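You operate a simulated robot arm through the tools that you are given. There is no shell and no other tool.

You run a simulated robot arm. Do the job below in one go: nothing can be reset, and whatever is moved stays where it is left.

JOB
Unpack the small unit, fix its bracket out and set it on the teal mat.
Fine: foam block into the grey tray; swing the unit bracket fully out, then turn the unit screw tight. Set down upright: small unit.

The check looks at the end state, three seconds after you hand in, the way a careful person would. Anything else that was tipped, shoved, dropped, spilled or broken makes it a failure.

ROBOT AND FRAMES
A 7-joint arm with a two-finger parallel gripper, fixed in place. Base frame: the origin is at the foot of the arm, x ahead of it, y to its left, z up. Units: m, rad, N and s.
Its first joint turns from -2.897 to 2.897 rad. Payload 4.4 kg.
The tool frame sits at the grasp point between the pads (the TCP): z along the fingers, y along the line on which they close. The tips reach 0.023 m beyond it. The gripper opens to 0.094 m. The fingers are 0.038 m wide and 0.01 m thick; the gripper's body (0.054 by 0.096 m) begins 0.039 m behind the TCP.
Orientation is that of the tool frame in the base frame, as [roll, pitch, yaw] about the fixed x, y, z axes, in that order (R = Rz(yaw) Ry(pitch) Rx(roll)). With the fingers straight down and closing along the base's y, the tool's x points along the base's -x, its y along +y and its z along -z.

CONTROLS
- The arm moves only by the tool step_arm. Its argument "motion" is one flat list of numbers, 7 for each row, row after row: the shift along the base's x, y, z in m, then the turn, a rotation vector about the base's x, y, z in rad, then the gripper command, from -1 (shut) to 1 (fully open), values between in proportion. In form: [tx, ty, tz, rx, ry, rz, grip, tx, ty, tz, rx, ry, rz, grip, ...]. A call has 1 to 20 rows; each row shifts and turns the commanded pose from where the row before left it. Rows are played at 5 a second. More than 0.05 m and 0.15 rad between two rows, or a gripper value outside its range, and nothing of the call is played. Where a pose cannot be reached the arm comes as near as it can. A force on the tool above 90 N (or 10 N above the force at the start of the call, whichever is more), or a blocked arm, ends the call early, and 0.2 s more pass. Each finger travels about 0.072 m/s and halts on what it meets, pressing with about 44 N; the grip force reading is that of the motor and also rises with nothing between the fingers. The clock runs only during rows and for 0.2 s after the last one: add rows that do not move to give the fingers time. The reply holds the time, the measured pose of the TCP, the force on the tool along the base axes, the opening and the grip force, in the units named above and with some noise, with the torque about the TCP (base axes, N m) and any sound that the robot's microphone picked up.
- Cameras (640 x 400 px; columns grow to the right, rows downward): "scene" is fixed at [0.2252, 0.6495, 1.6236]; the picture's right is [-0.19, -0.98, 0.00], its down [-0.76, 0.15, -0.63] and it looks along [0.62, -0.12, -0.77] (base axes); focal length 325 px, centre (320, 200). "wrist" rides on the gripper at [0.086, 0.016, -0.075] in the tool frame; the picture's right is [-0.18, 0.98, 0.00], its down [-0.58, -0.11, -0.81] and it looks along [-0.79, -0.15, 0.59] (tool axes); focal length 243 px, centre (320, 200). There is no depth. A picture from a camera that has moved, and an enlarged one, comes with that camera's place and axes in the base frame and with its lens. The place of the scene camera against the robot may be out by one fixed shift of up to 0.012 m in any direction.
- grab_frame(camera): a new picture of that camera. It takes no simulated time.
- zoom(camera, box): a new picture of the part [left, top, right, bottom] of that camera's present view, enlarged. It takes no simulated time.
- close_job(): hands the job in; it is judged then, once.

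Nothing tells you positions but the pictures and the camera data. Unless the task says otherwise, let go and move clear before handing in.

The tools are called after "Request:" as name(argument=value, ...) on one line, values as JSON. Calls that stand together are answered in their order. step_arm: Moves the arm, as the interface text tells. Its arguments: {"type":"object","properties":{"motion":{"type":"array"}},"required":["motion"]} The other tools are called the same way: grab_frame (camera) takes a picture; zoom (camera, box) takes an enlarged picture of a part of a camera's view; close_job () hands the job in.

At the start:

```text
time: 0.0
tool_pos: [0.6903, 0.2614, 1.172]
ee_rot: [3.141, 0.002, 3.141]
ft_force: [0.1, -0.3, 0.0]
moment: [0.02, -0.01, 0.05]
finger_gap: 0.0943
gripper_force: 0.0
```

scene: 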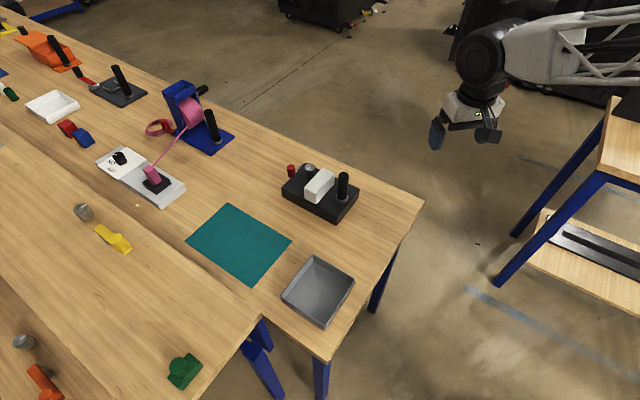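
wrist: 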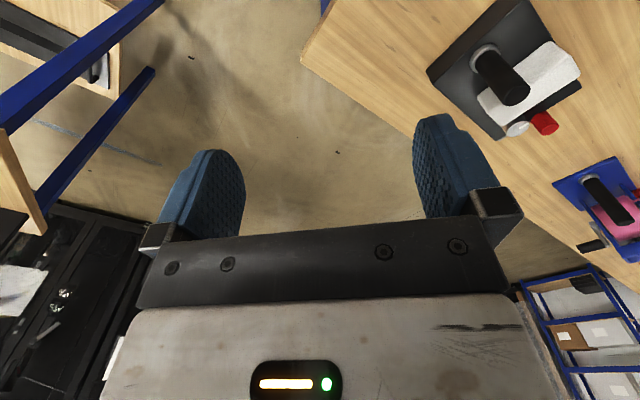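

I see a bench with a teal mat, a grey tray, and a black box holding a white foam block, a black post and a red knob. I'll zoom in before moving anything.

Request:
zoom(camera="scene", box=[260, 140, 380, 240])

Request:
zoom(camera="scene", box=[160, 130, 440, 340])

Request:
zoom(camera="wrist", box=[400, 0, 640, 160])

Request:
zoom(camera="scene", box=[0, 10, 260, 220])

```text
4.00 times, centred on (320, 190) of scene
camera zoom: at [0.2252, 0.6495, 1.6236], right [-0.19, -0.98, 0.0], down [-0.76, 0.15, -0.63], along [0.62, -0.12, -0.77], focal length 1299 px, centre (320, 240)
```

zoom: 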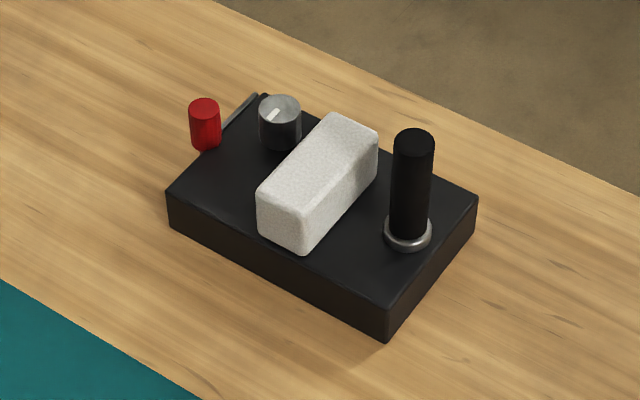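

```text
1.90 times, centred on (300, 235) of scene
camera zoom: at [0.2252, 0.6495, 1.6236], right [-0.19, -0.98, 0.0], down [-0.76, 0.15, -0.63], along [0.62, -0.12, -0.77], focal length 619 px, centre (358, 133)
```

zoom: 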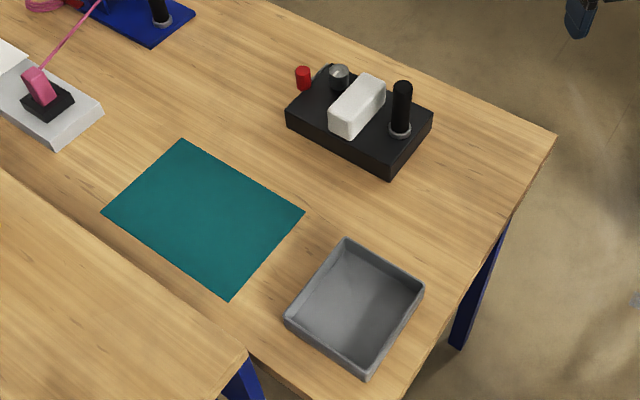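

```text
2.50 times, centred on (520, 80) of wrist
camera zoom: at [0.6029, 0.2774, 1.2477], right [0.18, 0.98, 0.0], down [0.58, -0.11, 0.81], along [0.79, -0.15, -0.59], focal length 606 px, centre (-180, 500)
```

zoom: 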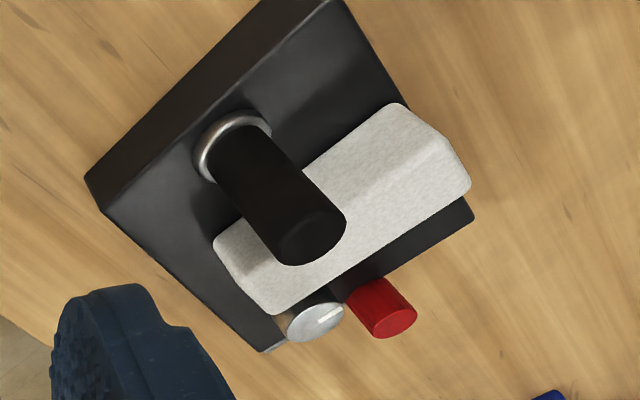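

```text
1.90 times, centred on (130, 115) of scene
camera zoom: at [0.2252, 0.6495, 1.6236], right [-0.19, -0.98, 0.0], down [-0.76, 0.15, -0.63], along [0.62, -0.12, -0.77], focal length 619 px, centre (682, 362)
```

zoom: 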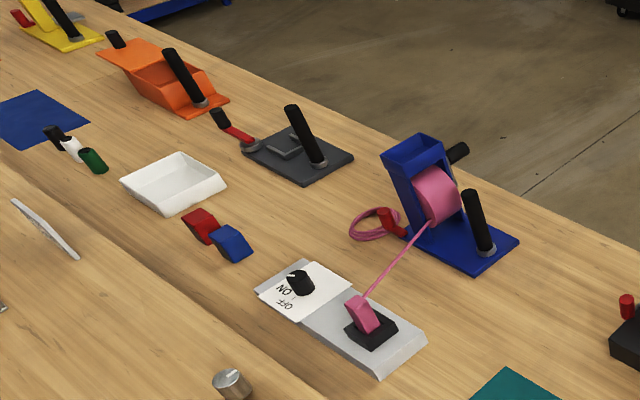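

I take the black box with the post to be the small unit. It has a foam block on top, a grey screw with a white mark, and a bracket with a red grip. It sits at the far edge of my reach, so I'll bring the wrist camera closer to measure it.

Request:
step_arm(motion=[-0.01, 0.035, 0, 0, 0, 0.133, 1, -0.01, 0.035, 0, 0, 0, 0.133, 1, -0.01, 0.035, 0, 0, 0, 0.133, 1, -0.01, 0.035, 0, 0, 0, 0.133, 1, 0, 0, 0, 0, 0, 0, 1])

Request:
grab_frame(camera="wrist")

Request:
grab_frame(camera="scene")

```text
time: 1.2
tool_pos: [0.6511, 0.4026, 1.171]
ee_rot: [3.14, -0.001, -2.61]
ft_force: [-0.8, 0.4, -0.8]
moment: [0.0, -0.03, -0.02]
finger_gap: 0.0942
gripper_force: 0.1
```

```text
taken
camera wrist: at [0.5687, 0.3712, 1.2466], right [-0.34, 0.94, 0.0], down [0.56, 0.2, 0.81], along [0.76, 0.28, -0.59], focal length 243 px, centre (320, 200)
```

wrist: 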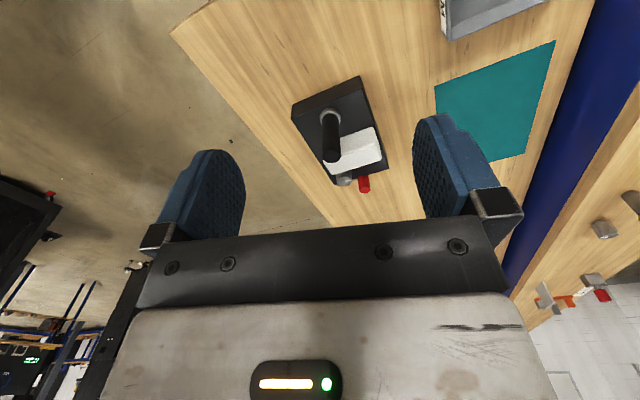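

```text
taken
```

scene: 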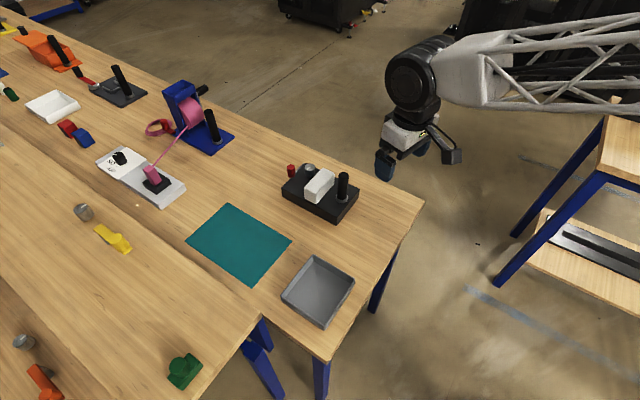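

The unit, tray and mat are all in the wrist view now. I'll zoom in to triangulate them from two positions.

Request:
zoom(camera="wrist", box=[270, 60, 430, 210])

Request:
zoom(camera="wrist", box=[400, 0, 640, 160])

Request:
zoom(camera="wrist", box=[160, 0, 320, 100])

```text
2.67 times, centred on (350, 135) of wrist
camera zoom: at [0.5687, 0.3712, 1.2466], right [-0.34, 0.94, 0.0], down [0.56, 0.2, 0.81], along [0.76, 0.28, -0.59], focal length 647 px, centre (240, 373)
```

zoom: 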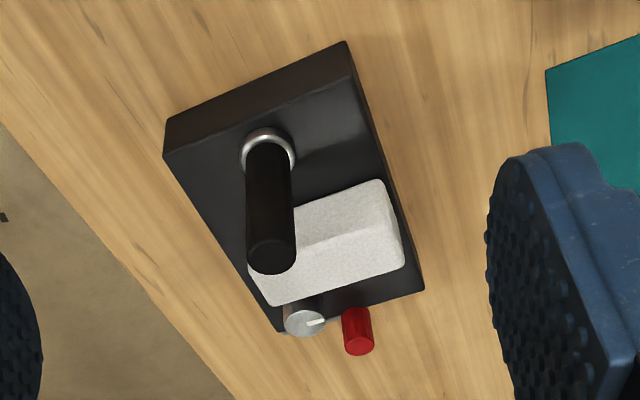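

```text
2.50 times, centred on (520, 80) of wrist
camera zoom: at [0.5687, 0.3712, 1.2466], right [-0.34, 0.94, 0.0], down [0.56, 0.2, 0.81], along [0.76, 0.28, -0.59], focal length 606 px, centre (-180, 500)
```

zoom: 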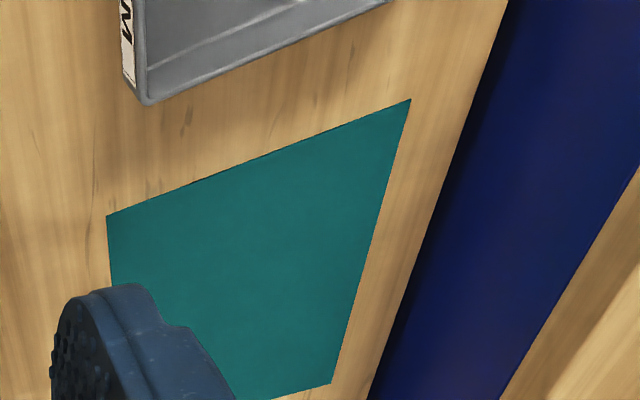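

```text
4.00 times, centred on (240, 50) of wrist
camera zoom: at [0.5687, 0.3712, 1.2466], right [-0.34, 0.94, 0.0], down [0.56, 0.2, 0.81], along [0.76, 0.28, -0.59], focal length 970 px, centre (640, 800)
```

zoom: 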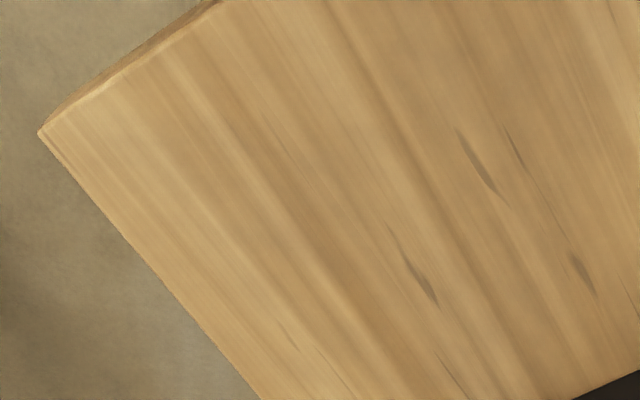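

From two views I put the table top near z≈0.838. The box top is near z≈0.885 and its centre is around (0.854, 0.527). The post is at about (0.80, 0.474), and the mat centre is near (0.74, 0.786). I'll move closer for a better look at the foam, bracket and screw.

Request:
step_arm(motion=[0.025, 0.015, 0.0, 0, 0, 0.05, 1, 0.025, 0.015, 0.0, 0, 0, 0.05, 1, 0.025, 0.015, 0, 0, 0, 0.05, 1, 0.025, 0.015, 0, 0, 0, 0.05, 1, 0, 0, 0, 0, 0, 0, 1])

Request:
grab_frame(camera="wrist")

```text
time: 2.4
tool_pos: [0.75, 0.4621, 1.1747]
ee_rot: [3.141, 0.002, -2.408]
ft_force: [0.5, -0.1, 0.3]
moment: [0.03, 0.0, 0.0]
finger_gap: 0.0941
gripper_force: 0.0
```

```text
taken
camera wrist: at [0.6749, 0.4158, 1.2496], right [-0.52, 0.85, 0.0], down [0.5, 0.31, 0.81], along [0.69, 0.42, -0.59], focal length 243 px, centre (320, 200)
```

wrist: 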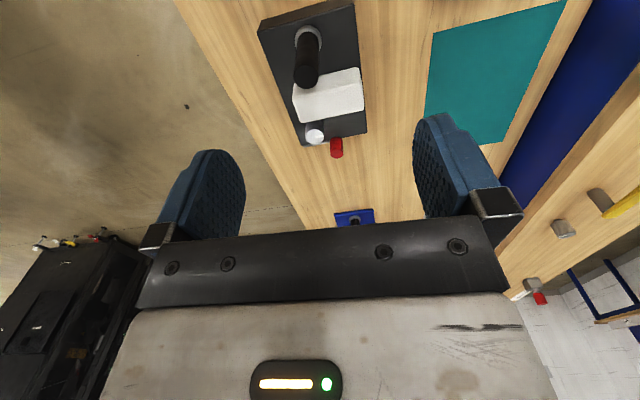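

The arm follows well. I'll zoom in on the unit from this vantage.

Request:
zoom(camera="wrist", box=[240, 0, 400, 170])

Request:
zoom(camera="wrist", box=[290, 60, 380, 170])

```text
2.35 times, centred on (320, 85) of wrist
camera zoom: at [0.6749, 0.4158, 1.2496], right [-0.52, 0.85, 0.0], down [0.5, 0.31, 0.81], along [0.69, 0.42, -0.59], focal length 571 px, centre (320, 471)
```

zoom: 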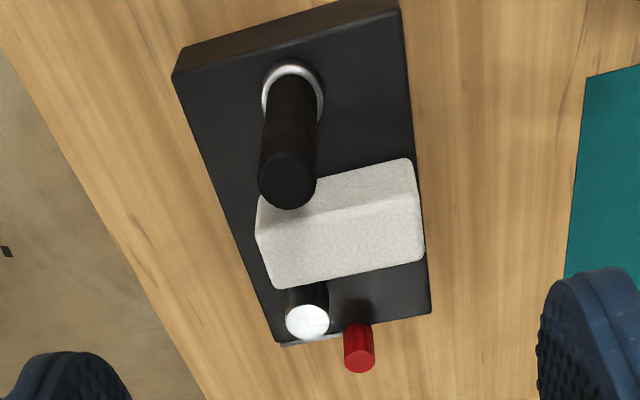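

```text
3.64 times, centred on (335, 115) of wrist
camera zoom: at [0.6749, 0.4158, 1.2496], right [-0.52, 0.85, 0.0], down [0.5, 0.31, 0.81], along [0.69, 0.42, -0.59], focal length 882 px, centre (266, 509)
```

zoom: 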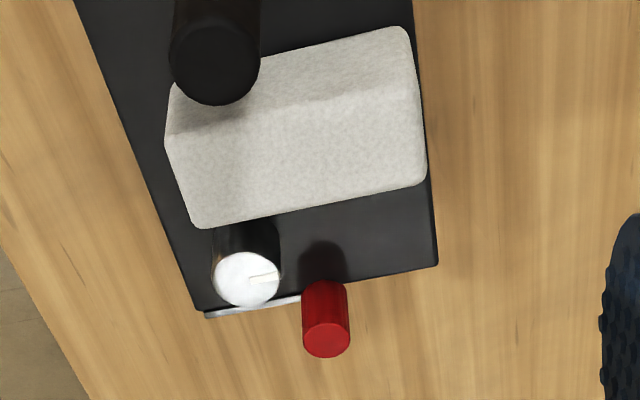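

The foam is about 0.10 × 0.045 × 0.047 m with its top at z≈0.932, lying across the box. The red grip is at about (0.918, 0.600) and the screw at about (0.908, 0.547). I'll turn the gripper to close along the box's long axis and hover over the foam's left part, which is clear of the post and screw.

Request:
step_arm(motion=[0.0068, 0.0077, -0.008, 0, 0, -0.138, 0.6, 0.0068, 0.0077, -0.008, 0, 0, -0.138, 0.6, 0.0068, 0.0077, -0.008, 0, 0, -0.138, 0.6, 0.0068, 0.0077, -0.008, 0, 0, -0.138, 0.6, 0.0068, 0.0077, -0.008, 0, 0, -0.138, 0.6, 0.0068, 0.0077, -0.008, 0, 0, -0.138, 0.6, 0.0068, 0.0077, -0.008, 0, 0, -0.138, 0.6, 0.0068, 0.0077, -0.008, 0, 0, -0.138, 0.6, 0.0068, 0.0077, -0.008, 0, 0, -0.138, 0.6, 0.0068, 0.0077, -0.008, 0, 0, -0.138, 0.6, 0.0068, 0.0077, -0.008, 0, 0, -0.138, 0.6, 0, 0, 0, 0, 0, 0, 0.6, 0, 0, 0, 0, 0, 0, 0.6])

Request:
grab_frame(camera="wrist")

Request:
grab_frame(camera="scene")

```text
time: 5.2
tool_pos: [0.8245, 0.5463, 1.0846]
ee_rot: [3.141, 0.002, 2.353]
ft_force: [-0.2, -0.3, 0.2]
moment: [0.04, 0.02, 0.01]
finger_gap: 0.0751
gripper_force: 0.1
```

```text
taken
camera wrist: at [0.7748, 0.6187, 1.1599], right [0.83, 0.56, 0.0], down [0.33, -0.49, 0.81], along [0.45, -0.67, -0.59], focal length 243 px, centre (320, 200)
```

wrist: 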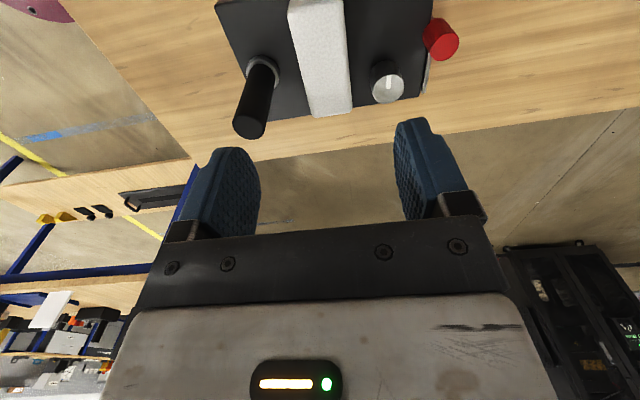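

```text
taken
```

scene: 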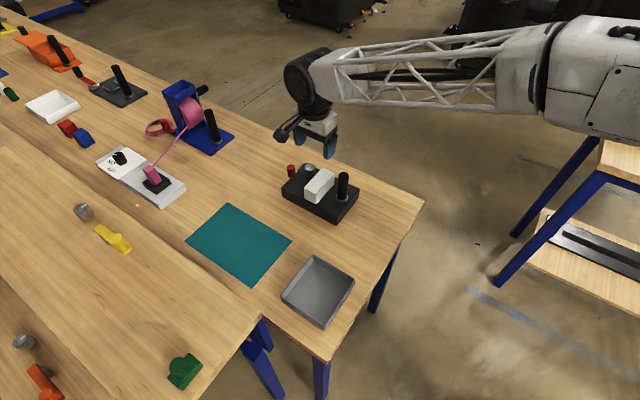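

I can reach this spot at r≈0.99. I'll zoom in to check the alignment and look at the bracket from this side.

Request:
zoom(camera="wrist", box=[210, 0, 480, 150])

Request:
zoom(camera="wrist", box=[360, 10, 470, 110])

Request:
zoom(camera="scene", box=[260, 120, 380, 220])

```text
2.37 times, centred on (345, 75) of wrist
camera zoom: at [0.7748, 0.6187, 1.1599], right [0.83, 0.56, 0.0], down [0.33, -0.49, 0.81], along [0.45, -0.67, -0.59], focal length 575 px, centre (261, 496)
```

zoom: 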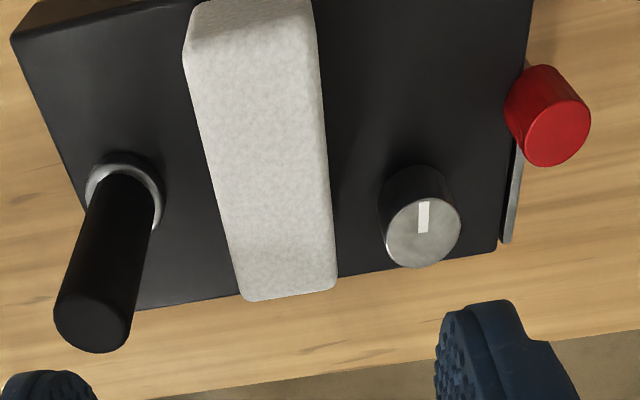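

```text
4.00 times, centred on (415, 60) of wrist
camera zoom: at [0.7748, 0.6187, 1.1599], right [0.83, 0.56, 0.0], down [0.33, -0.49, 0.81], along [0.45, -0.67, -0.59], focal length 970 px, centre (-60, 760)
```

zoom: 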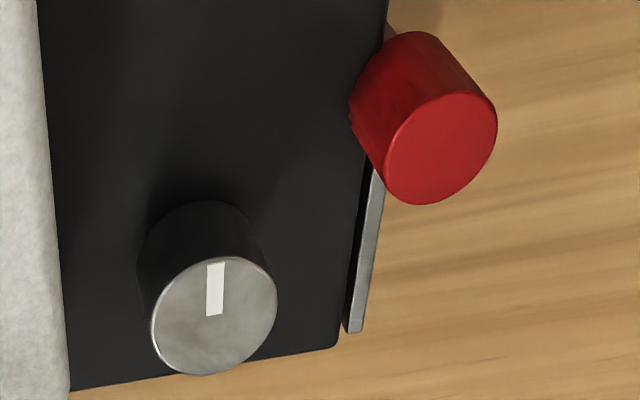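

```text
4.00 times, centred on (320, 170) of scene
camera zoom: at [0.2252, 0.6495, 1.6236], right [-0.19, -0.98, 0.0], down [-0.76, 0.15, -0.63], along [0.62, -0.12, -0.77], focal length 1299 px, centre (320, 320)
```

zoom: 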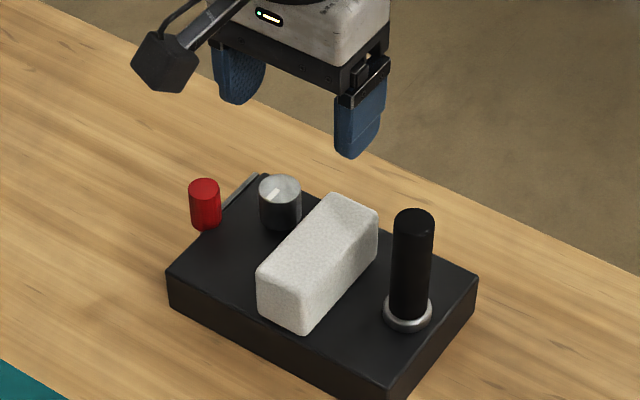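

My numbers agree across the views, and the TCP is centred on the foam's width at box v≈+0.033, away from the post and screw. The bracket is a bar along the far end face, with the red grip standing on it. I'll descend and grip the foam.

Request:
step_arm(motion=[0, 0, -0.04, 0, 0, 0, 0.6, 0, 0, -0.04, 0, 0, 0, 0.6, 0, 0, -0.04, 0, 0, 0, 0.6, 0, 0, -0.03, 0, 0, 0, 0.6, 0, 0, -0.016, 0, 0, 0, 0.6, 0, 0, 0, 0, 0, 0, 0.6])

Request:
grab_frame(camera="wrist")

Request:
zoom(camera="scene", box=[260, 120, 380, 220])

```text
time: 6.6
tool_pos: [0.8252, 0.5448, 0.9177]
ee_rot: [-3.141, 0.002, 2.355]
ft_force: [0.3, 0.5, 0.1]
moment: [0.0, 0.01, 0.03]
finger_gap: 0.0754
gripper_force: 0.0
```

```text
taken
camera wrist: at [0.7756, 0.6181, 0.9943], right [0.83, 0.56, 0.0], down [0.33, -0.49, 0.81], along [0.45, -0.67, -0.59], focal length 243 px, centre (320, 200)
```

wrist: 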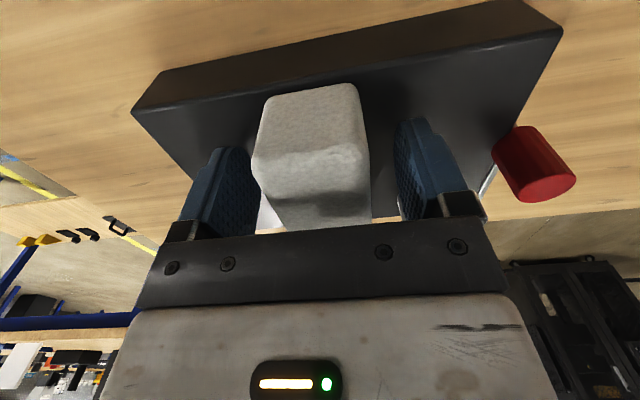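

```text
4.00 times, centred on (320, 170) of scene
camera zoom: at [0.2252, 0.6495, 1.6236], right [-0.19, -0.98, 0.0], down [-0.76, 0.15, -0.63], along [0.62, -0.12, -0.77], focal length 1299 px, centre (320, 320)
```

zoom: 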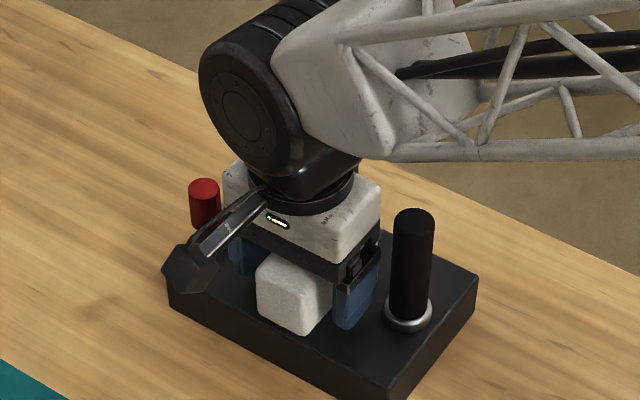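

The fingers straddle the foam without touching anything. I'll close on it and lift.

Request:
step_arm(motion=[0, 0, 0, 0, 0, 0, -0.4, 0, 0, 0, 0, 0, 0, -0.4, 0, 0, 0, 0, 0, 0, -0.4, 0, 0, 0, 0, 0, 0, -0.4])

Request:
step_arm(motion=[0, 0, 0.02, 0, 0, 0, -0.4, 0, 0, 0.03, 0, 0, 0, -0.4, 0, 0, 0.03, 0, 0, 0, -0.4, 0, 0, 0, 0, 0, 0, -0.4])

Request:
grab_frame(camera="wrist")

Request:
zoom(camera="scene", box=[260, 120, 380, 220])

```text
time: 7.6
tool_pos: [0.8266, 0.5451, 0.9192]
ee_rot: [3.14, 0.002, 2.355]
ft_force: [0.0, 0.4, -0.2]
moment: [-0.01, 0.01, 0.02]
finger_gap: 0.044
gripper_force: 44.4
```

```text
time: 8.6
tool_pos: [0.8239, 0.546, 0.9988]
ee_rot: [-3.14, 0.002, 2.355]
ft_force: [-0.6, 0.5, -0.4]
moment: [0.03, -0.01, 0.03]
finger_gap: 0.0438
gripper_force: 43.1
```

```text
taken
camera wrist: at [0.7747, 0.6191, 1.0739], right [0.83, 0.56, 0.0], down [0.33, -0.49, 0.81], along [0.45, -0.67, -0.59], focal length 243 px, centre (320, 200)
```

wrist: 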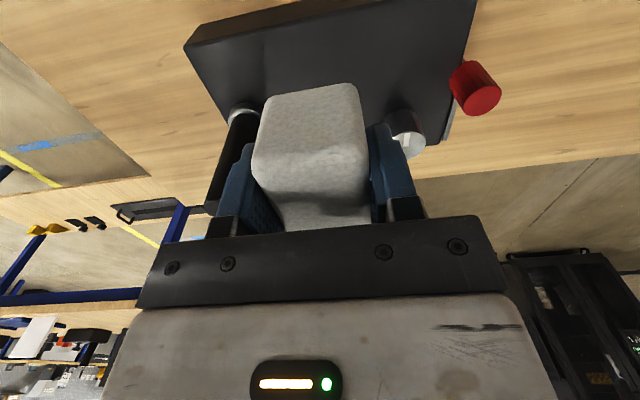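

```text
4.00 times, centred on (320, 170) of scene
camera zoom: at [0.2252, 0.6495, 1.6236], right [-0.19, -0.98, 0.0], down [-0.76, 0.15, -0.63], along [0.62, -0.12, -0.77], focal length 1299 px, centre (320, 320)
```

zoom: 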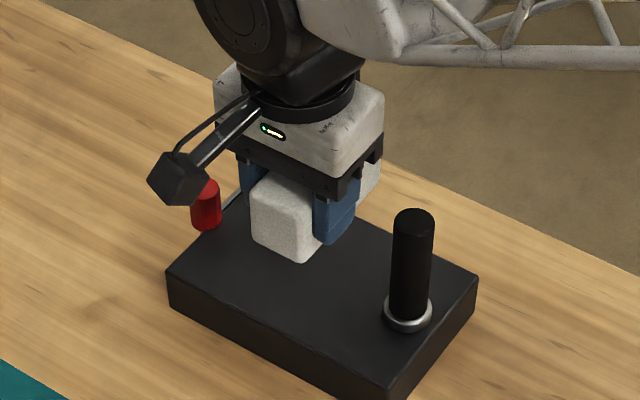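

The foam is held and clear of the box. I'll raise it above the post and carry it over towards the tray, stopping short to look.

Request:
step_arm(motion=[0, 0, 0.04, 0, 0, 0, -0.4, 0, 0, 0.04, 0, 0, 0, -0.4, -0.02, 0.01, 0.03, 0, 0, 0, -0.4, -0.035, 0.008, 0, 0, 0, 0, -0.4, -0.04, 0.008, 0, 0, 0, 0, -0.4, -0.04, 0.008, 0, 0, 0, 0, -0.4, -0.04, 0.008, 0, 0, 0, 0, -0.4, -0.04, 0.008, 0, 0, 0, 0, -0.4, -0.04, 0.008, 0, 0, 0, 0, -0.4, -0.03, 0.007, 0, 0, 0, 0, -0.4, 0, 0, 0, 0, 0, 0, -0.4, 0, 0, 0, 0, 0, 0, -0.4])

Request:
grab_frame(camera="wrist")

Request:
grab_frame(camera="scene")

```text
time: 11.2
tool_pos: [0.5415, 0.6128, 1.1067]
ee_rot: [-3.14, 0.002, 2.355]
ft_force: [-0.6, -0.6, -0.7]
moment: [0.02, 0.04, -0.02]
finger_gap: 0.0437
gripper_force: 43.9
```

```text
taken
camera wrist: at [0.4921, 0.6841, 1.1834], right [0.83, 0.56, 0.0], down [0.33, -0.49, 0.81], along [0.45, -0.67, -0.59], focal length 243 px, centre (320, 200)
```

wrist: 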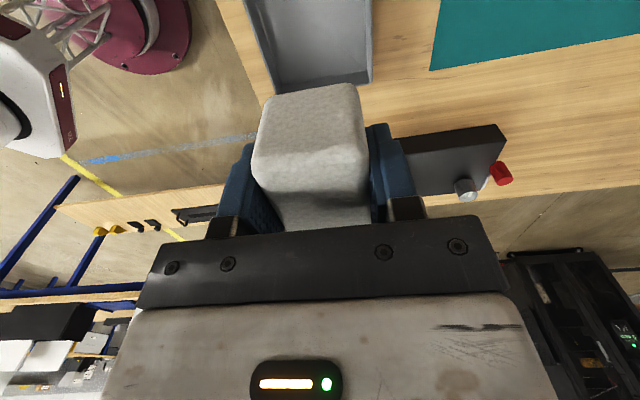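

```text
taken
```

scene: 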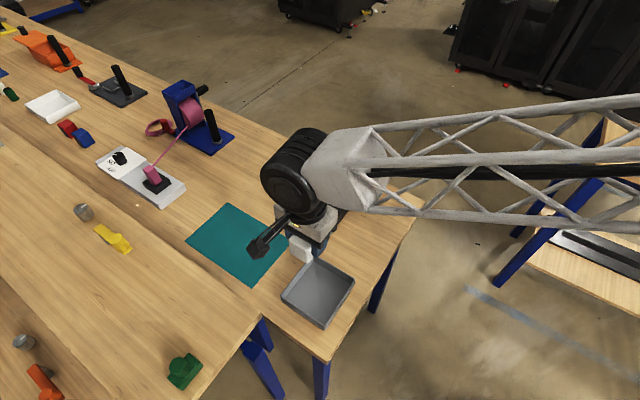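

The foam is held over the table beside the tray. I'll zoom in to locate the tray precisely in the robot frame.

Request:
zoom(camera="wrist", box=[220, 0, 460, 110])

Request:
zoom(camera="scene", box=[240, 200, 400, 340])

```text
2.67 times, centred on (340, 55) of wrist
camera zoom: at [0.4921, 0.6841, 1.1834], right [0.83, 0.56, 0.0], down [0.33, -0.49, 0.81], along [0.45, -0.67, -0.59], focal length 647 px, centre (267, 587)
```

zoom: 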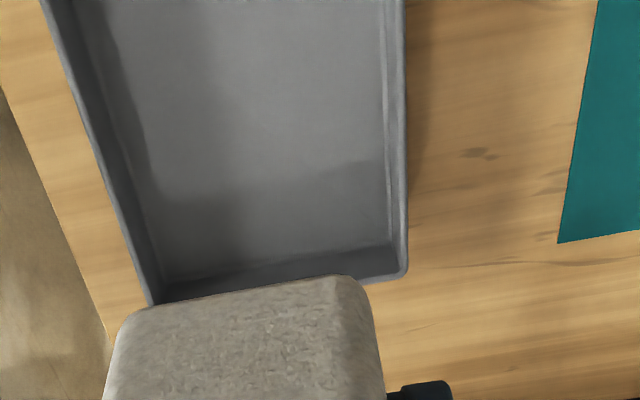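

```text
2.86 times, centred on (320, 270) of scene
camera zoom: at [0.2252, 0.6495, 1.6236], right [-0.19, -0.98, 0.0], down [-0.76, 0.15, -0.63], along [0.62, -0.12, -0.77], focal length 928 px, centre (320, 0)
```

zoom: 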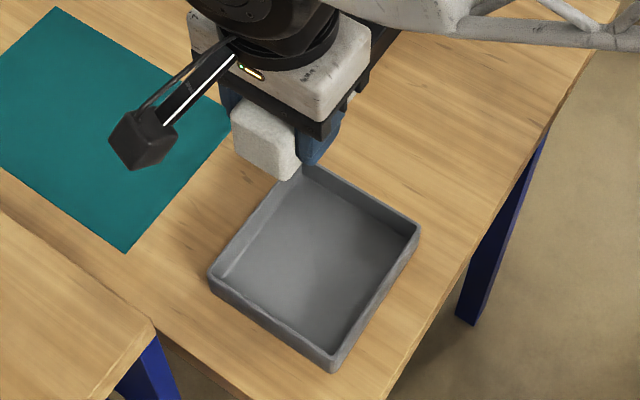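

I put the tray centre at about (0.546, 0.588), with the rim near z≈0.873. The foam is roughly over it, so I'll shift 1 cm towards the base on each axis and lower into the tray.

Request:
step_arm(motion=[-0.005, -0.005, -0.03, 0, 0, 0, -0.4, -0.005, -0.005, -0.04, 0, 0, 0, -0.4, 0, 0, -0.04, 0, 0, 0, -0.4, 0, 0, -0.04, 0, 0, 0, -0.4, 0, 0, -0.03, 0, 0, 0, -0.4, 0, 0, 0, 0, 0, 0, -0.4])

Request:
zoom(camera="scene", box=[240, 200, 400, 340])

Request:
grab_frame(camera="wrist")

```text
time: 12.6
tool_pos: [0.5284, 0.6028, 0.9296]
ee_rot: [-3.141, 0.003, 2.354]
ft_force: [-1.0, 0.0, -0.5]
moment: [0.0, -0.03, 0.0]
finger_gap: 0.0441
gripper_force: 44.5
```

```text
2.86 times, centred on (320, 270) of scene
camera zoom: at [0.2252, 0.6495, 1.6236], right [-0.19, -0.98, 0.0], down [-0.76, 0.15, -0.63], along [0.62, -0.12, -0.77], focal length 928 px, centre (320, 0)
```

zoom: 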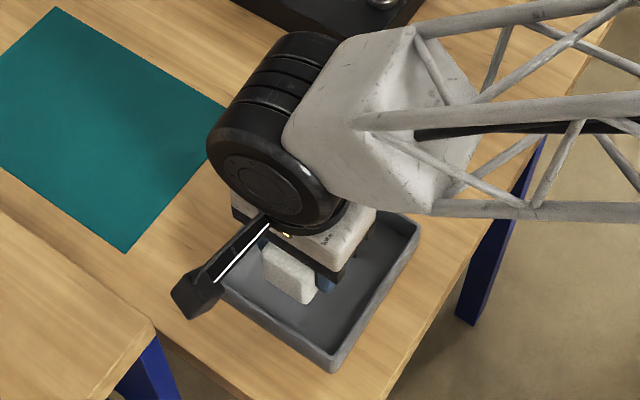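

```text
taken
camera wrist: at [0.4784, 0.6751, 1.0043], right [0.83, 0.56, 0.0], down [0.33, -0.49, 0.81], along [0.45, -0.67, -0.59], focal length 243 px, centre (320, 200)
```

wrist: 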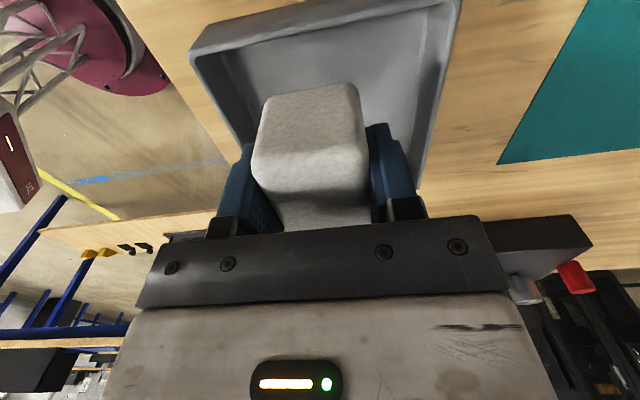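

The foam is centred between the tray walls with about 1 cm to spare at each end. I'll lower it to the floor of the tray.

Request:
step_arm(motion=[0, 0, -0.025, 0, 0, 0, -0.4, 0, 0, -0.02, 0, 0, 0, -0.4, 0, 0, -0.004, 0, 0, 0, -0.4, 0, 0, 0, 0, 0, 0, -0.4])

Request:
grab_frame(camera="wrist")

```text
time: 13.6
tool_pos: [0.5277, 0.6022, 0.8795]
ee_rot: [-3.141, 0.001, 2.356]
ft_force: [0.7, -0.5, -0.2]
moment: [-0.01, -0.02, 0.03]
finger_gap: 0.0438
gripper_force: 44.1
```

```text
taken
camera wrist: at [0.4783, 0.6745, 0.9555], right [0.83, 0.56, 0.0], down [0.33, -0.49, 0.81], along [0.45, -0.67, -0.59], focal length 243 px, centre (320, 200)
```

wrist: 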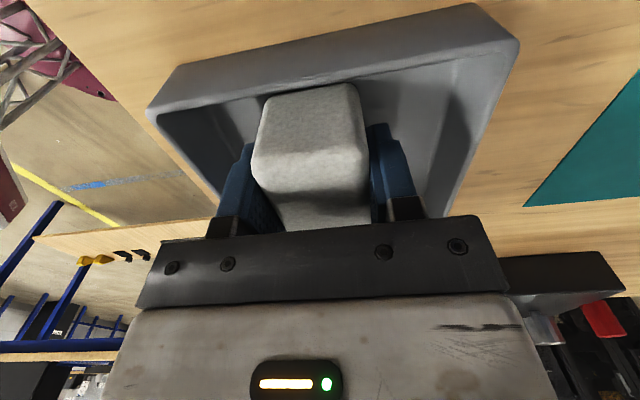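

There's no contact yet. I'll ease down in small steps until the force rises.

Request:
step_arm(motion=[0, 0, -0.002, 0, 0, 0, -0.4, 0, 0, -0.002, 0, 0, 0, -0.4])

Request:
step_arm(motion=[0, 0, -0.002, 0, 0, 0, -0.4, 0, 0, 0, 0, 0, 0, -0.4])

```text
time: 14.2
tool_pos: [0.5302, 0.6026, 0.8792]
ee_rot: [3.14, 0.001, 2.355]
ft_force: [-14.8, -6.5, 37.8]
moment: [-0.82, 0.21, -0.26]
finger_gap: 0.0436
gripper_force: 44.3
```

```text
time: 14.8
tool_pos: [0.5304, 0.6012, 0.8764]
ee_rot: [3.137, -0.001, 2.354]
ft_force: [0.0, 5.4, 60.2]
moment: [-0.08, 0.07, -0.06]
finger_gap: 0.0443
gripper_force: 44.2
```

The foam is on the tray floor. I'll back off slightly, open the gripper a little and rise straight up.

Request:
step_arm(motion=[0, 0, 0.004, 0, 0, 0, -0.4, 0, 0, 0, 0, 0, 0, -0.2, 0, 0, 0, 0, 0, 0, 0.3, 0, 0, 0, 0, 0, 0, 0.4, 0, 0, 0, 0, 0, 0, 0.4])

Request:
step_arm(motion=[0, 0, 0.02, 0, 0, 0, 0.4, 0, 0, 0.04, 0, 0, 0, 0.4, 0, 0, 0.05, 0, 0, 0, 0.4, 0, 0, 0.05, 0, 0, 0, 0.4, 0, 0, 0.05, 0, 0, 0, 0.4, 0, 0, 0, 0, 0, 0, 0.4])

Request:
grab_frame(camera="wrist")

Request:
grab_frame(camera="scene")

```text
time: 16.0
tool_pos: [0.5296, 0.6014, 0.8766]
ee_rot: [-3.14, 0.002, 2.354]
ft_force: [0.7, 0.1, 1.1]
moment: [0.0, 0.02, 0.03]
finger_gap: 0.0658
gripper_force: 0.1
```

```text
time: 17.4
tool_pos: [0.5292, 0.5999, 1.0884]
ee_rot: [-3.14, 0.002, 2.355]
ft_force: [-0.7, 1.1, 0.2]
moment: [0.0, 0.02, 0.01]
finger_gap: 0.0658
gripper_force: 0.1
```

```text
taken
camera wrist: at [0.4792, 0.6724, 1.1643], right [0.83, 0.56, 0.0], down [0.33, -0.49, 0.81], along [0.45, -0.67, -0.59], focal length 243 px, centre (320, 200)
```

wrist: 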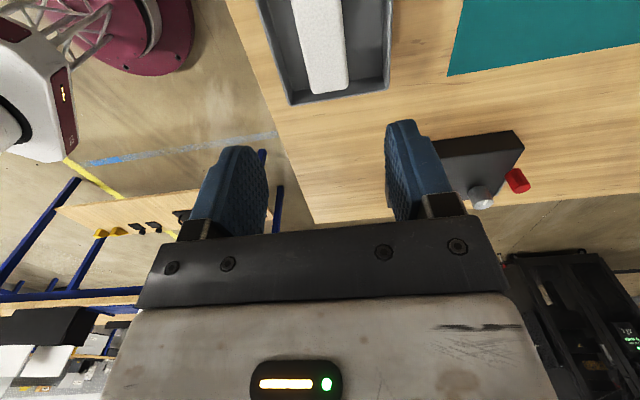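

```text
taken
```

scene: 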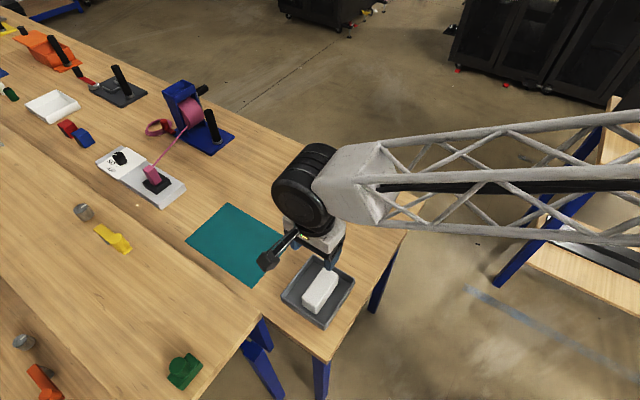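

The foam is in the tray. Next I'll move above the post, keeping the fingers closing along the box's long axis so they resist the tipping moment when I lift.

Request:
step_arm(motion=[0.0384, -0.0182, 0, 0, 0, 0, 0.6, 0.0384, -0.0182, 0, 0, 0, 0, 0.6, 0.0384, -0.0182, 0, 0, 0, 0, 0.6, 0.0384, -0.0182, 0, 0, 0, 0, 0.6, 0.0384, -0.0182, 0, 0, 0, 0, 0.6, 0.0384, -0.0182, 0, 0, 0, 0, 0.6, 0.0384, -0.0182, 0, 0, 0, 0, 0.6, 0, 0, 0, 0, 0, 0, 0.6, 0, 0, 0, 0, 0, 0, 0.6])

Request:
grab_frame(camera="wrist")

Request:
zoom(camera="scene", box=[260, 120, 400, 320])

```text
time: 19.4
tool_pos: [0.8005, 0.4748, 1.0881]
ee_rot: [3.14, 0.002, 2.354]
ft_force: [0.2, -0.1, 0.1]
moment: [-0.03, 0.0, 0.0]
finger_gap: 0.0753
gripper_force: 0.1
```

```text
taken
camera wrist: at [0.7503, 0.5464, 1.1634], right [0.83, 0.56, 0.0], down [0.33, -0.49, 0.81], along [0.45, -0.67, -0.59], focal length 243 px, centre (320, 200)
```

wrist: 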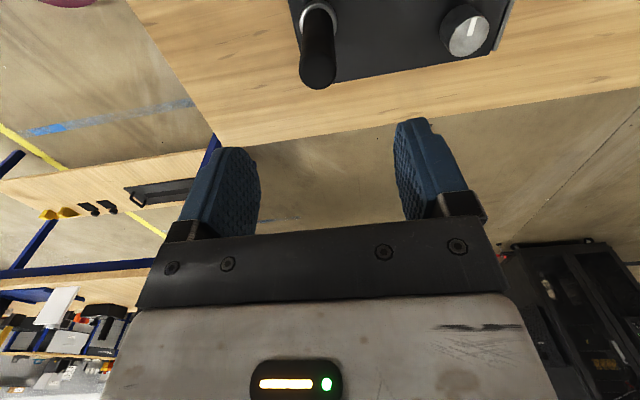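

```text
2.00 times, centred on (330, 220) of scene
camera zoom: at [0.2252, 0.6495, 1.6236], right [-0.19, -0.98, 0.0], down [-0.76, 0.15, -0.63], along [0.62, -0.12, -0.77], focal length 650 px, centre (300, 160)
```

zoom: 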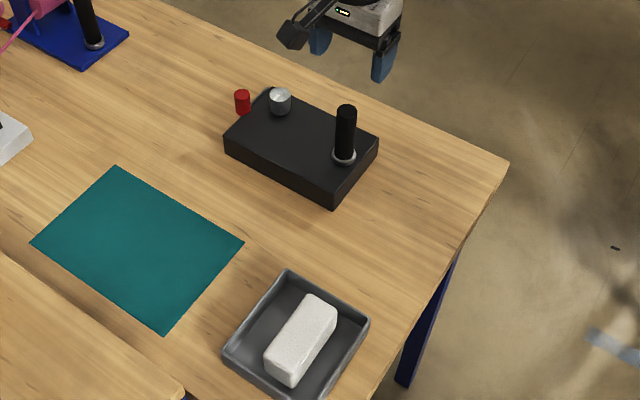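

The gripper is within about 3 mm of the post axis. I'll correct that, descend and close on it.

Request:
step_arm(motion=[-0.0025, -0.001, -0.035, 0, 0, 0, 0.6, 0, 0, -0.04, 0, 0, 0, 0.6, 0, 0, -0.04, 0, 0, 0, 0.6, 0, 0, -0.018, 0, 0, 0, 0.6, 0, 0, 0, 0, 0, 0, 0.6])

Request:
grab_frame(camera="wrist")

Request:
zoom(camera="scene", box=[280, 130, 380, 230])

```text
time: 20.6
tool_pos: [0.795, 0.4715, 0.9546]
ee_rot: [3.14, 0.0, 2.355]
ft_force: [-0.6, 0.6, 0.8]
moment: [0.04, 0.0, 0.01]
finger_gap: 0.0753
gripper_force: 0.2
```

```text
taken
camera wrist: at [0.7453, 0.5442, 1.0305], right [0.83, 0.56, 0.0], down [0.33, -0.49, 0.81], along [0.45, -0.67, -0.59], focal length 243 px, centre (320, 200)
```

wrist: 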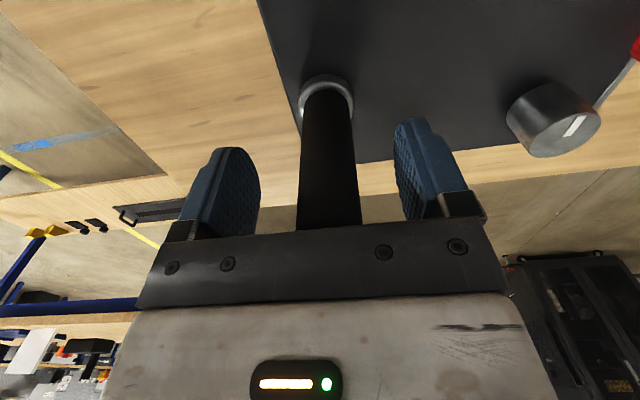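

```text
4.00 times, centred on (330, 180) of scene
camera zoom: at [0.2252, 0.6495, 1.6236], right [-0.19, -0.98, 0.0], down [-0.76, 0.15, -0.63], along [0.62, -0.12, -0.77], focal length 1299 px, centre (280, 280)
```

zoom: 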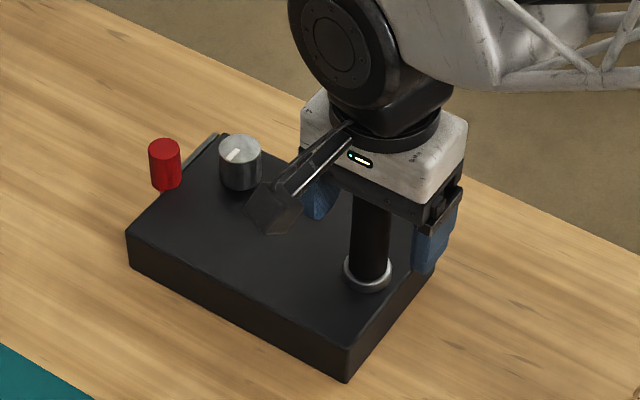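

The post is centred between the fingers, so I'll close on it.

Request:
step_arm(motion=[0, 0, 0, 0, 0, 0, 0, 0, 0, 0, 0, 0, 0, -0.6, 0, 0, 0, 0, 0, 0, -1, 0, 0, 0, 0, 0, 0, -1, 0, 0, 0, 0, 0, 0, -1])

Request:
step_arm(motion=[0, 0, 0.005, 0, 0, 0, -1, 0, 0, 0.005, 0, 0, 0, -1, 0, 0, 0.01, 0, 0, 0, -1, 0, 0, 0, 0, 0, 0, -1])

Request:
zoom(camera="scene", box=[280, 130, 380, 230])

Request:
grab_frame(camera="wrist")

```text
time: 21.8
tool_pos: [0.7942, 0.4705, 0.9548]
ee_rot: [-3.141, 0.002, 2.355]
ft_force: [-1.3, -0.6, 2.0]
moment: [-0.6, 0.58, 0.0]
finger_gap: 0.0276
gripper_force: 43.8
```

```text
time: 22.8
tool_pos: [0.7961, 0.4726, 0.9737]
ee_rot: [3.141, 0.001, 2.354]
ft_force: [0.6, 0.9, -5.8]
moment: [-0.3, 0.34, -0.02]
finger_gap: 0.0277
gripper_force: 44.4
```

```text
4.00 times, centred on (330, 180) of scene
camera zoom: at [0.2252, 0.6495, 1.6236], right [-0.19, -0.98, 0.0], down [-0.76, 0.15, -0.63], along [0.62, -0.12, -0.77], focal length 1299 px, centre (280, 280)
```

zoom: 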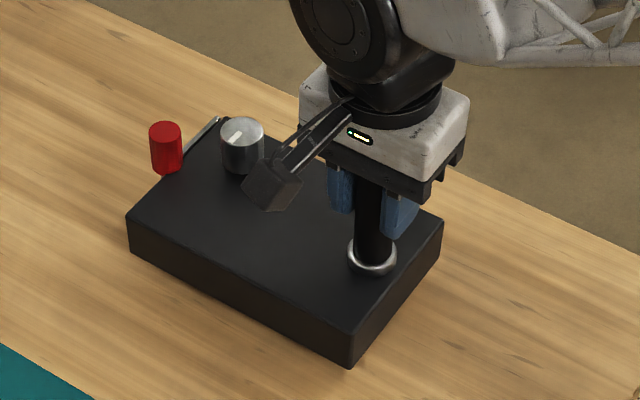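

```text
taken
camera wrist: at [0.7465, 0.545, 1.0496], right [0.83, 0.56, 0.0], down [0.33, -0.49, 0.81], along [0.45, -0.67, -0.59], focal length 243 px, centre (320, 200)
```

wrist: 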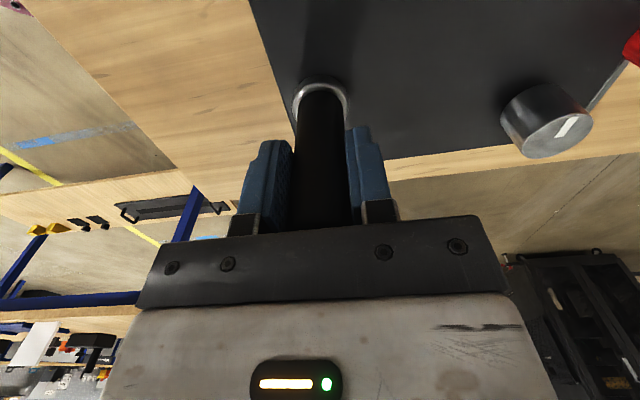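

It's lifting at about 6 N. I'll raise it further and check it stays level.

Request:
step_arm(motion=[0, 0, 0.02, 0, 0, 0, -1, 0, 0, 0.02, 0, 0, 0, -1, 0, 0, 0.02, 0, 0, 0, -1, 0, 0, 0, 0, 0, 0, -1, 0, 0, 0, 0, 0, 0, -1])

Request:
zoom(camera="scene", box=[280, 130, 380, 230])

Request:
grab_frame(camera="wrist")

```text
time: 24.0
tool_pos: [0.7966, 0.4718, 1.035]
ee_rot: [-3.141, 0.002, 2.354]
ft_force: [-0.4, 0.2, -6.7]
moment: [-0.32, 0.29, 0.05]
finger_gap: 0.0277
gripper_force: 44.2
```

```text
4.00 times, centred on (330, 180) of scene
camera zoom: at [0.2252, 0.6495, 1.6236], right [-0.19, -0.98, 0.0], down [-0.76, 0.15, -0.63], along [0.62, -0.12, -0.77], focal length 1299 px, centre (280, 280)
```

zoom: 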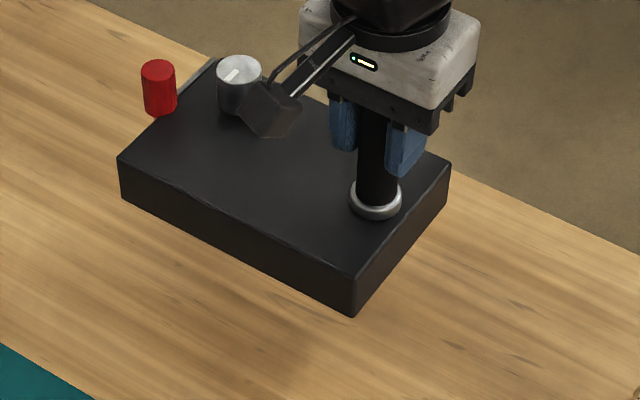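

```text
taken
camera wrist: at [0.7461, 0.5458, 1.1104], right [0.83, 0.56, 0.0], down [0.33, -0.49, 0.81], along [0.45, -0.67, -0.59], focal length 243 px, centre (320, 200)
```

wrist: 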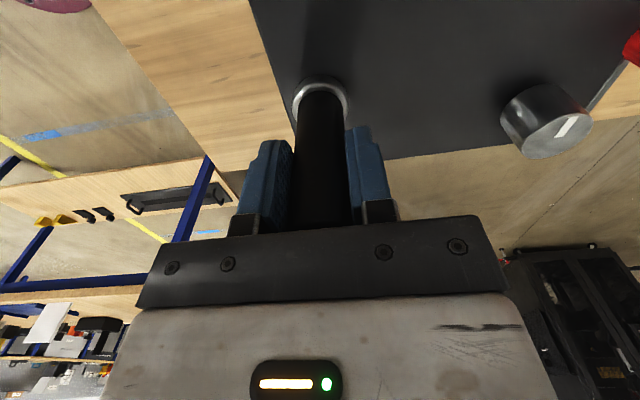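

The unit hangs level and steady. I'll rotate it +90° and bring it to a clear spot closer to the base, so the bracket and screw are within easy reach.

Request:
step_arm(motion=[-0.0005, -0.0103, 0, 0, 0, 0.131, -1, -0.0005, -0.0103, 0, 0, 0, 0.131, -1, -0.0005, -0.0103, 0, 0, 0, 0.131, -1, -0.0005, -0.0103, 0, 0, 0, 0.131, -1, -0.0005, -0.0103, 0, 0, 0, 0.131, -1, -0.0005, -0.0103, 0, 0, 0, 0.131, -1, -0.0005, -0.0103, 0, 0, 0, 0.131, -1, -0.0005, -0.0103, 0, 0, 0, 0.131, -1, -0.0005, -0.0103, 0, 0, 0, 0.131, -1, -0.0005, -0.0103, 0, 0, 0, 0.131, -1, -0.0005, -0.0103, 0, 0, 0, 0.131, -1, -0.0005, -0.0103, 0, 0, 0, 0.131, -1, 0, 0, 0, 0, 0, 0, -1, 0, 0, 0, 0, 0, 0, -1])

Request:
grab_frame(camera="scene")

Request:
grab_frame(camera="wrist")

```text
time: 27.0
tool_pos: [0.7906, 0.3501, 1.0337]
ee_rot: [-3.141, 0.003, -2.355]
ft_force: [-0.9, -0.5, -6.2]
moment: [-0.33, -0.33, -0.02]
finger_gap: 0.0276
gripper_force: 43.7
```

```text
taken
```

scene: 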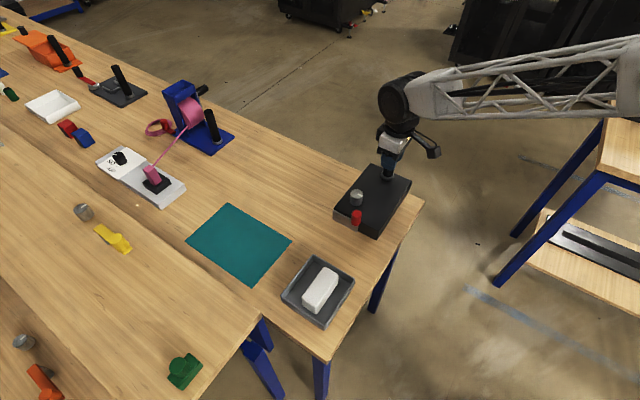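

```text
taken
camera wrist: at [0.7167, 0.2998, 1.1094], right [-0.57, 0.82, 0.0], down [0.49, 0.33, 0.81], along [0.67, 0.46, -0.59], focal length 243 px, centre (320, 200)
```

wrist: 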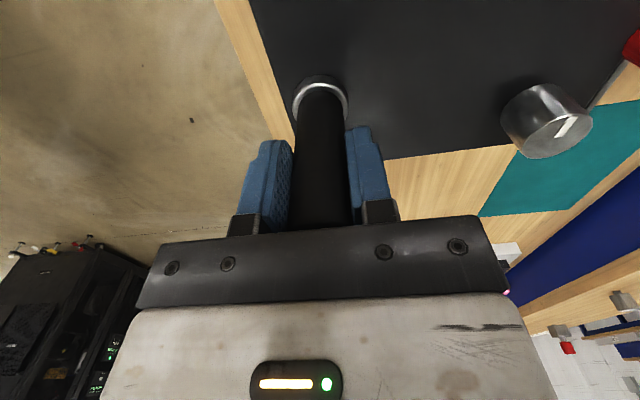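

The unit is rotated and should land about 4 cm inside the near table edge and 8 cm inside the right edge. I'll lower it slowly.

Request:
step_arm(motion=[0, 0, -0.03, 0, 0, 0, -1, 0, 0, -0.03, 0, 0, 0, -1, 0, 0, -0.012, 0, 0, 0, -1, 0, 0, 0, 0, 0, 0, -1])

Request:
step_arm(motion=[0, 0, -0.003, 0, 0, 0, -1, 0, 0, -0.002, 0, 0, 0, -1, 0, 0, 0, 0, 0, 0, -1])

Request:
zoom(camera="scene", box=[300, 140, 440, 260])

```text
time: 28.0
tool_pos: [0.791, 0.3494, 0.9623]
ee_rot: [-3.141, 0.001, -2.358]
ft_force: [0.0, 0.7, -5.0]
moment: [-0.31, -0.33, 0.01]
finger_gap: 0.0274
gripper_force: 44.4
```

```text
time: 28.8
tool_pos: [0.7908, 0.3494, 0.9574]
ee_rot: [3.141, 0.001, -2.356]
ft_force: [-0.3, 0.6, -5.4]
moment: [-0.37, -0.31, 0.02]
finger_gap: 0.0276
gripper_force: 44.3
```

```text
3.33 times, centred on (370, 200) of scene
camera zoom: at [0.2252, 0.6495, 1.6236], right [-0.19, -0.98, 0.0], down [-0.76, 0.15, -0.63], along [0.62, -0.12, -0.77], focal length 1083 px, centre (153, 200)
```

zoom: 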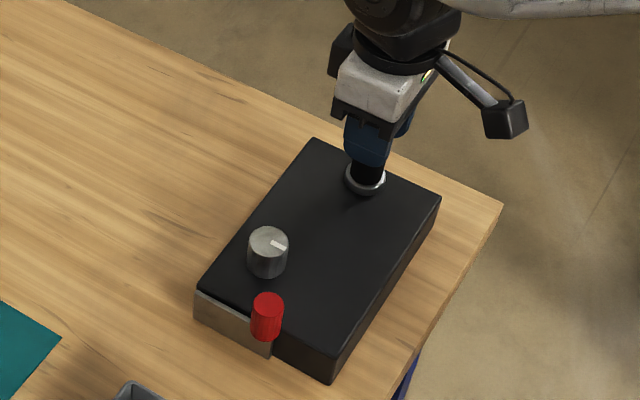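

The bracket shows clearly now: a plate on the end face from the far corner to mid-face, with the red grip on its free end, so the hinge is at the far-left corner. I'll keep lowering to contact.

Request:
step_arm(motion=[0, 0, -0.002, 0, 0, 0, -1, 0, 0, 0, 0, 0, 0, -1])

Request:
step_arm(motion=[0, 0, -0.0015, 0, 0, 0, -1, 0, 0, 0, 0, 0, 0, -1])

Request:
step_arm(motion=[0, 0, -0.0015, 0, 0, 0, -1, 0, 0, 0, 0, 0, 0, -1])

```text
time: 29.4
tool_pos: [0.7895, 0.3489, 0.9551]
ee_rot: [-3.141, 0.002, -2.355]
ft_force: [-2.4, -0.8, 2.8]
moment: [-0.63, -0.12, -0.07]
finger_gap: 0.0277
gripper_force: 44.2
```

```text
time: 30.0
tool_pos: [0.7896, 0.3496, 0.9545]
ee_rot: [-3.141, 0.003, -2.356]
ft_force: [-4.7, -4.6, 30.2]
moment: [0.19, 0.97, 0.15]
finger_gap: 0.0276
gripper_force: 43.8
```

```text
time: 30.6
tool_pos: [0.7913, 0.3499, 0.954]
ee_rot: [-3.138, 0.005, -2.357]
ft_force: [-17.9, -2.7, 59.5]
moment: [0.72, 0.56, 0.03]
finger_gap: 0.0278
gripper_force: 44.1
```

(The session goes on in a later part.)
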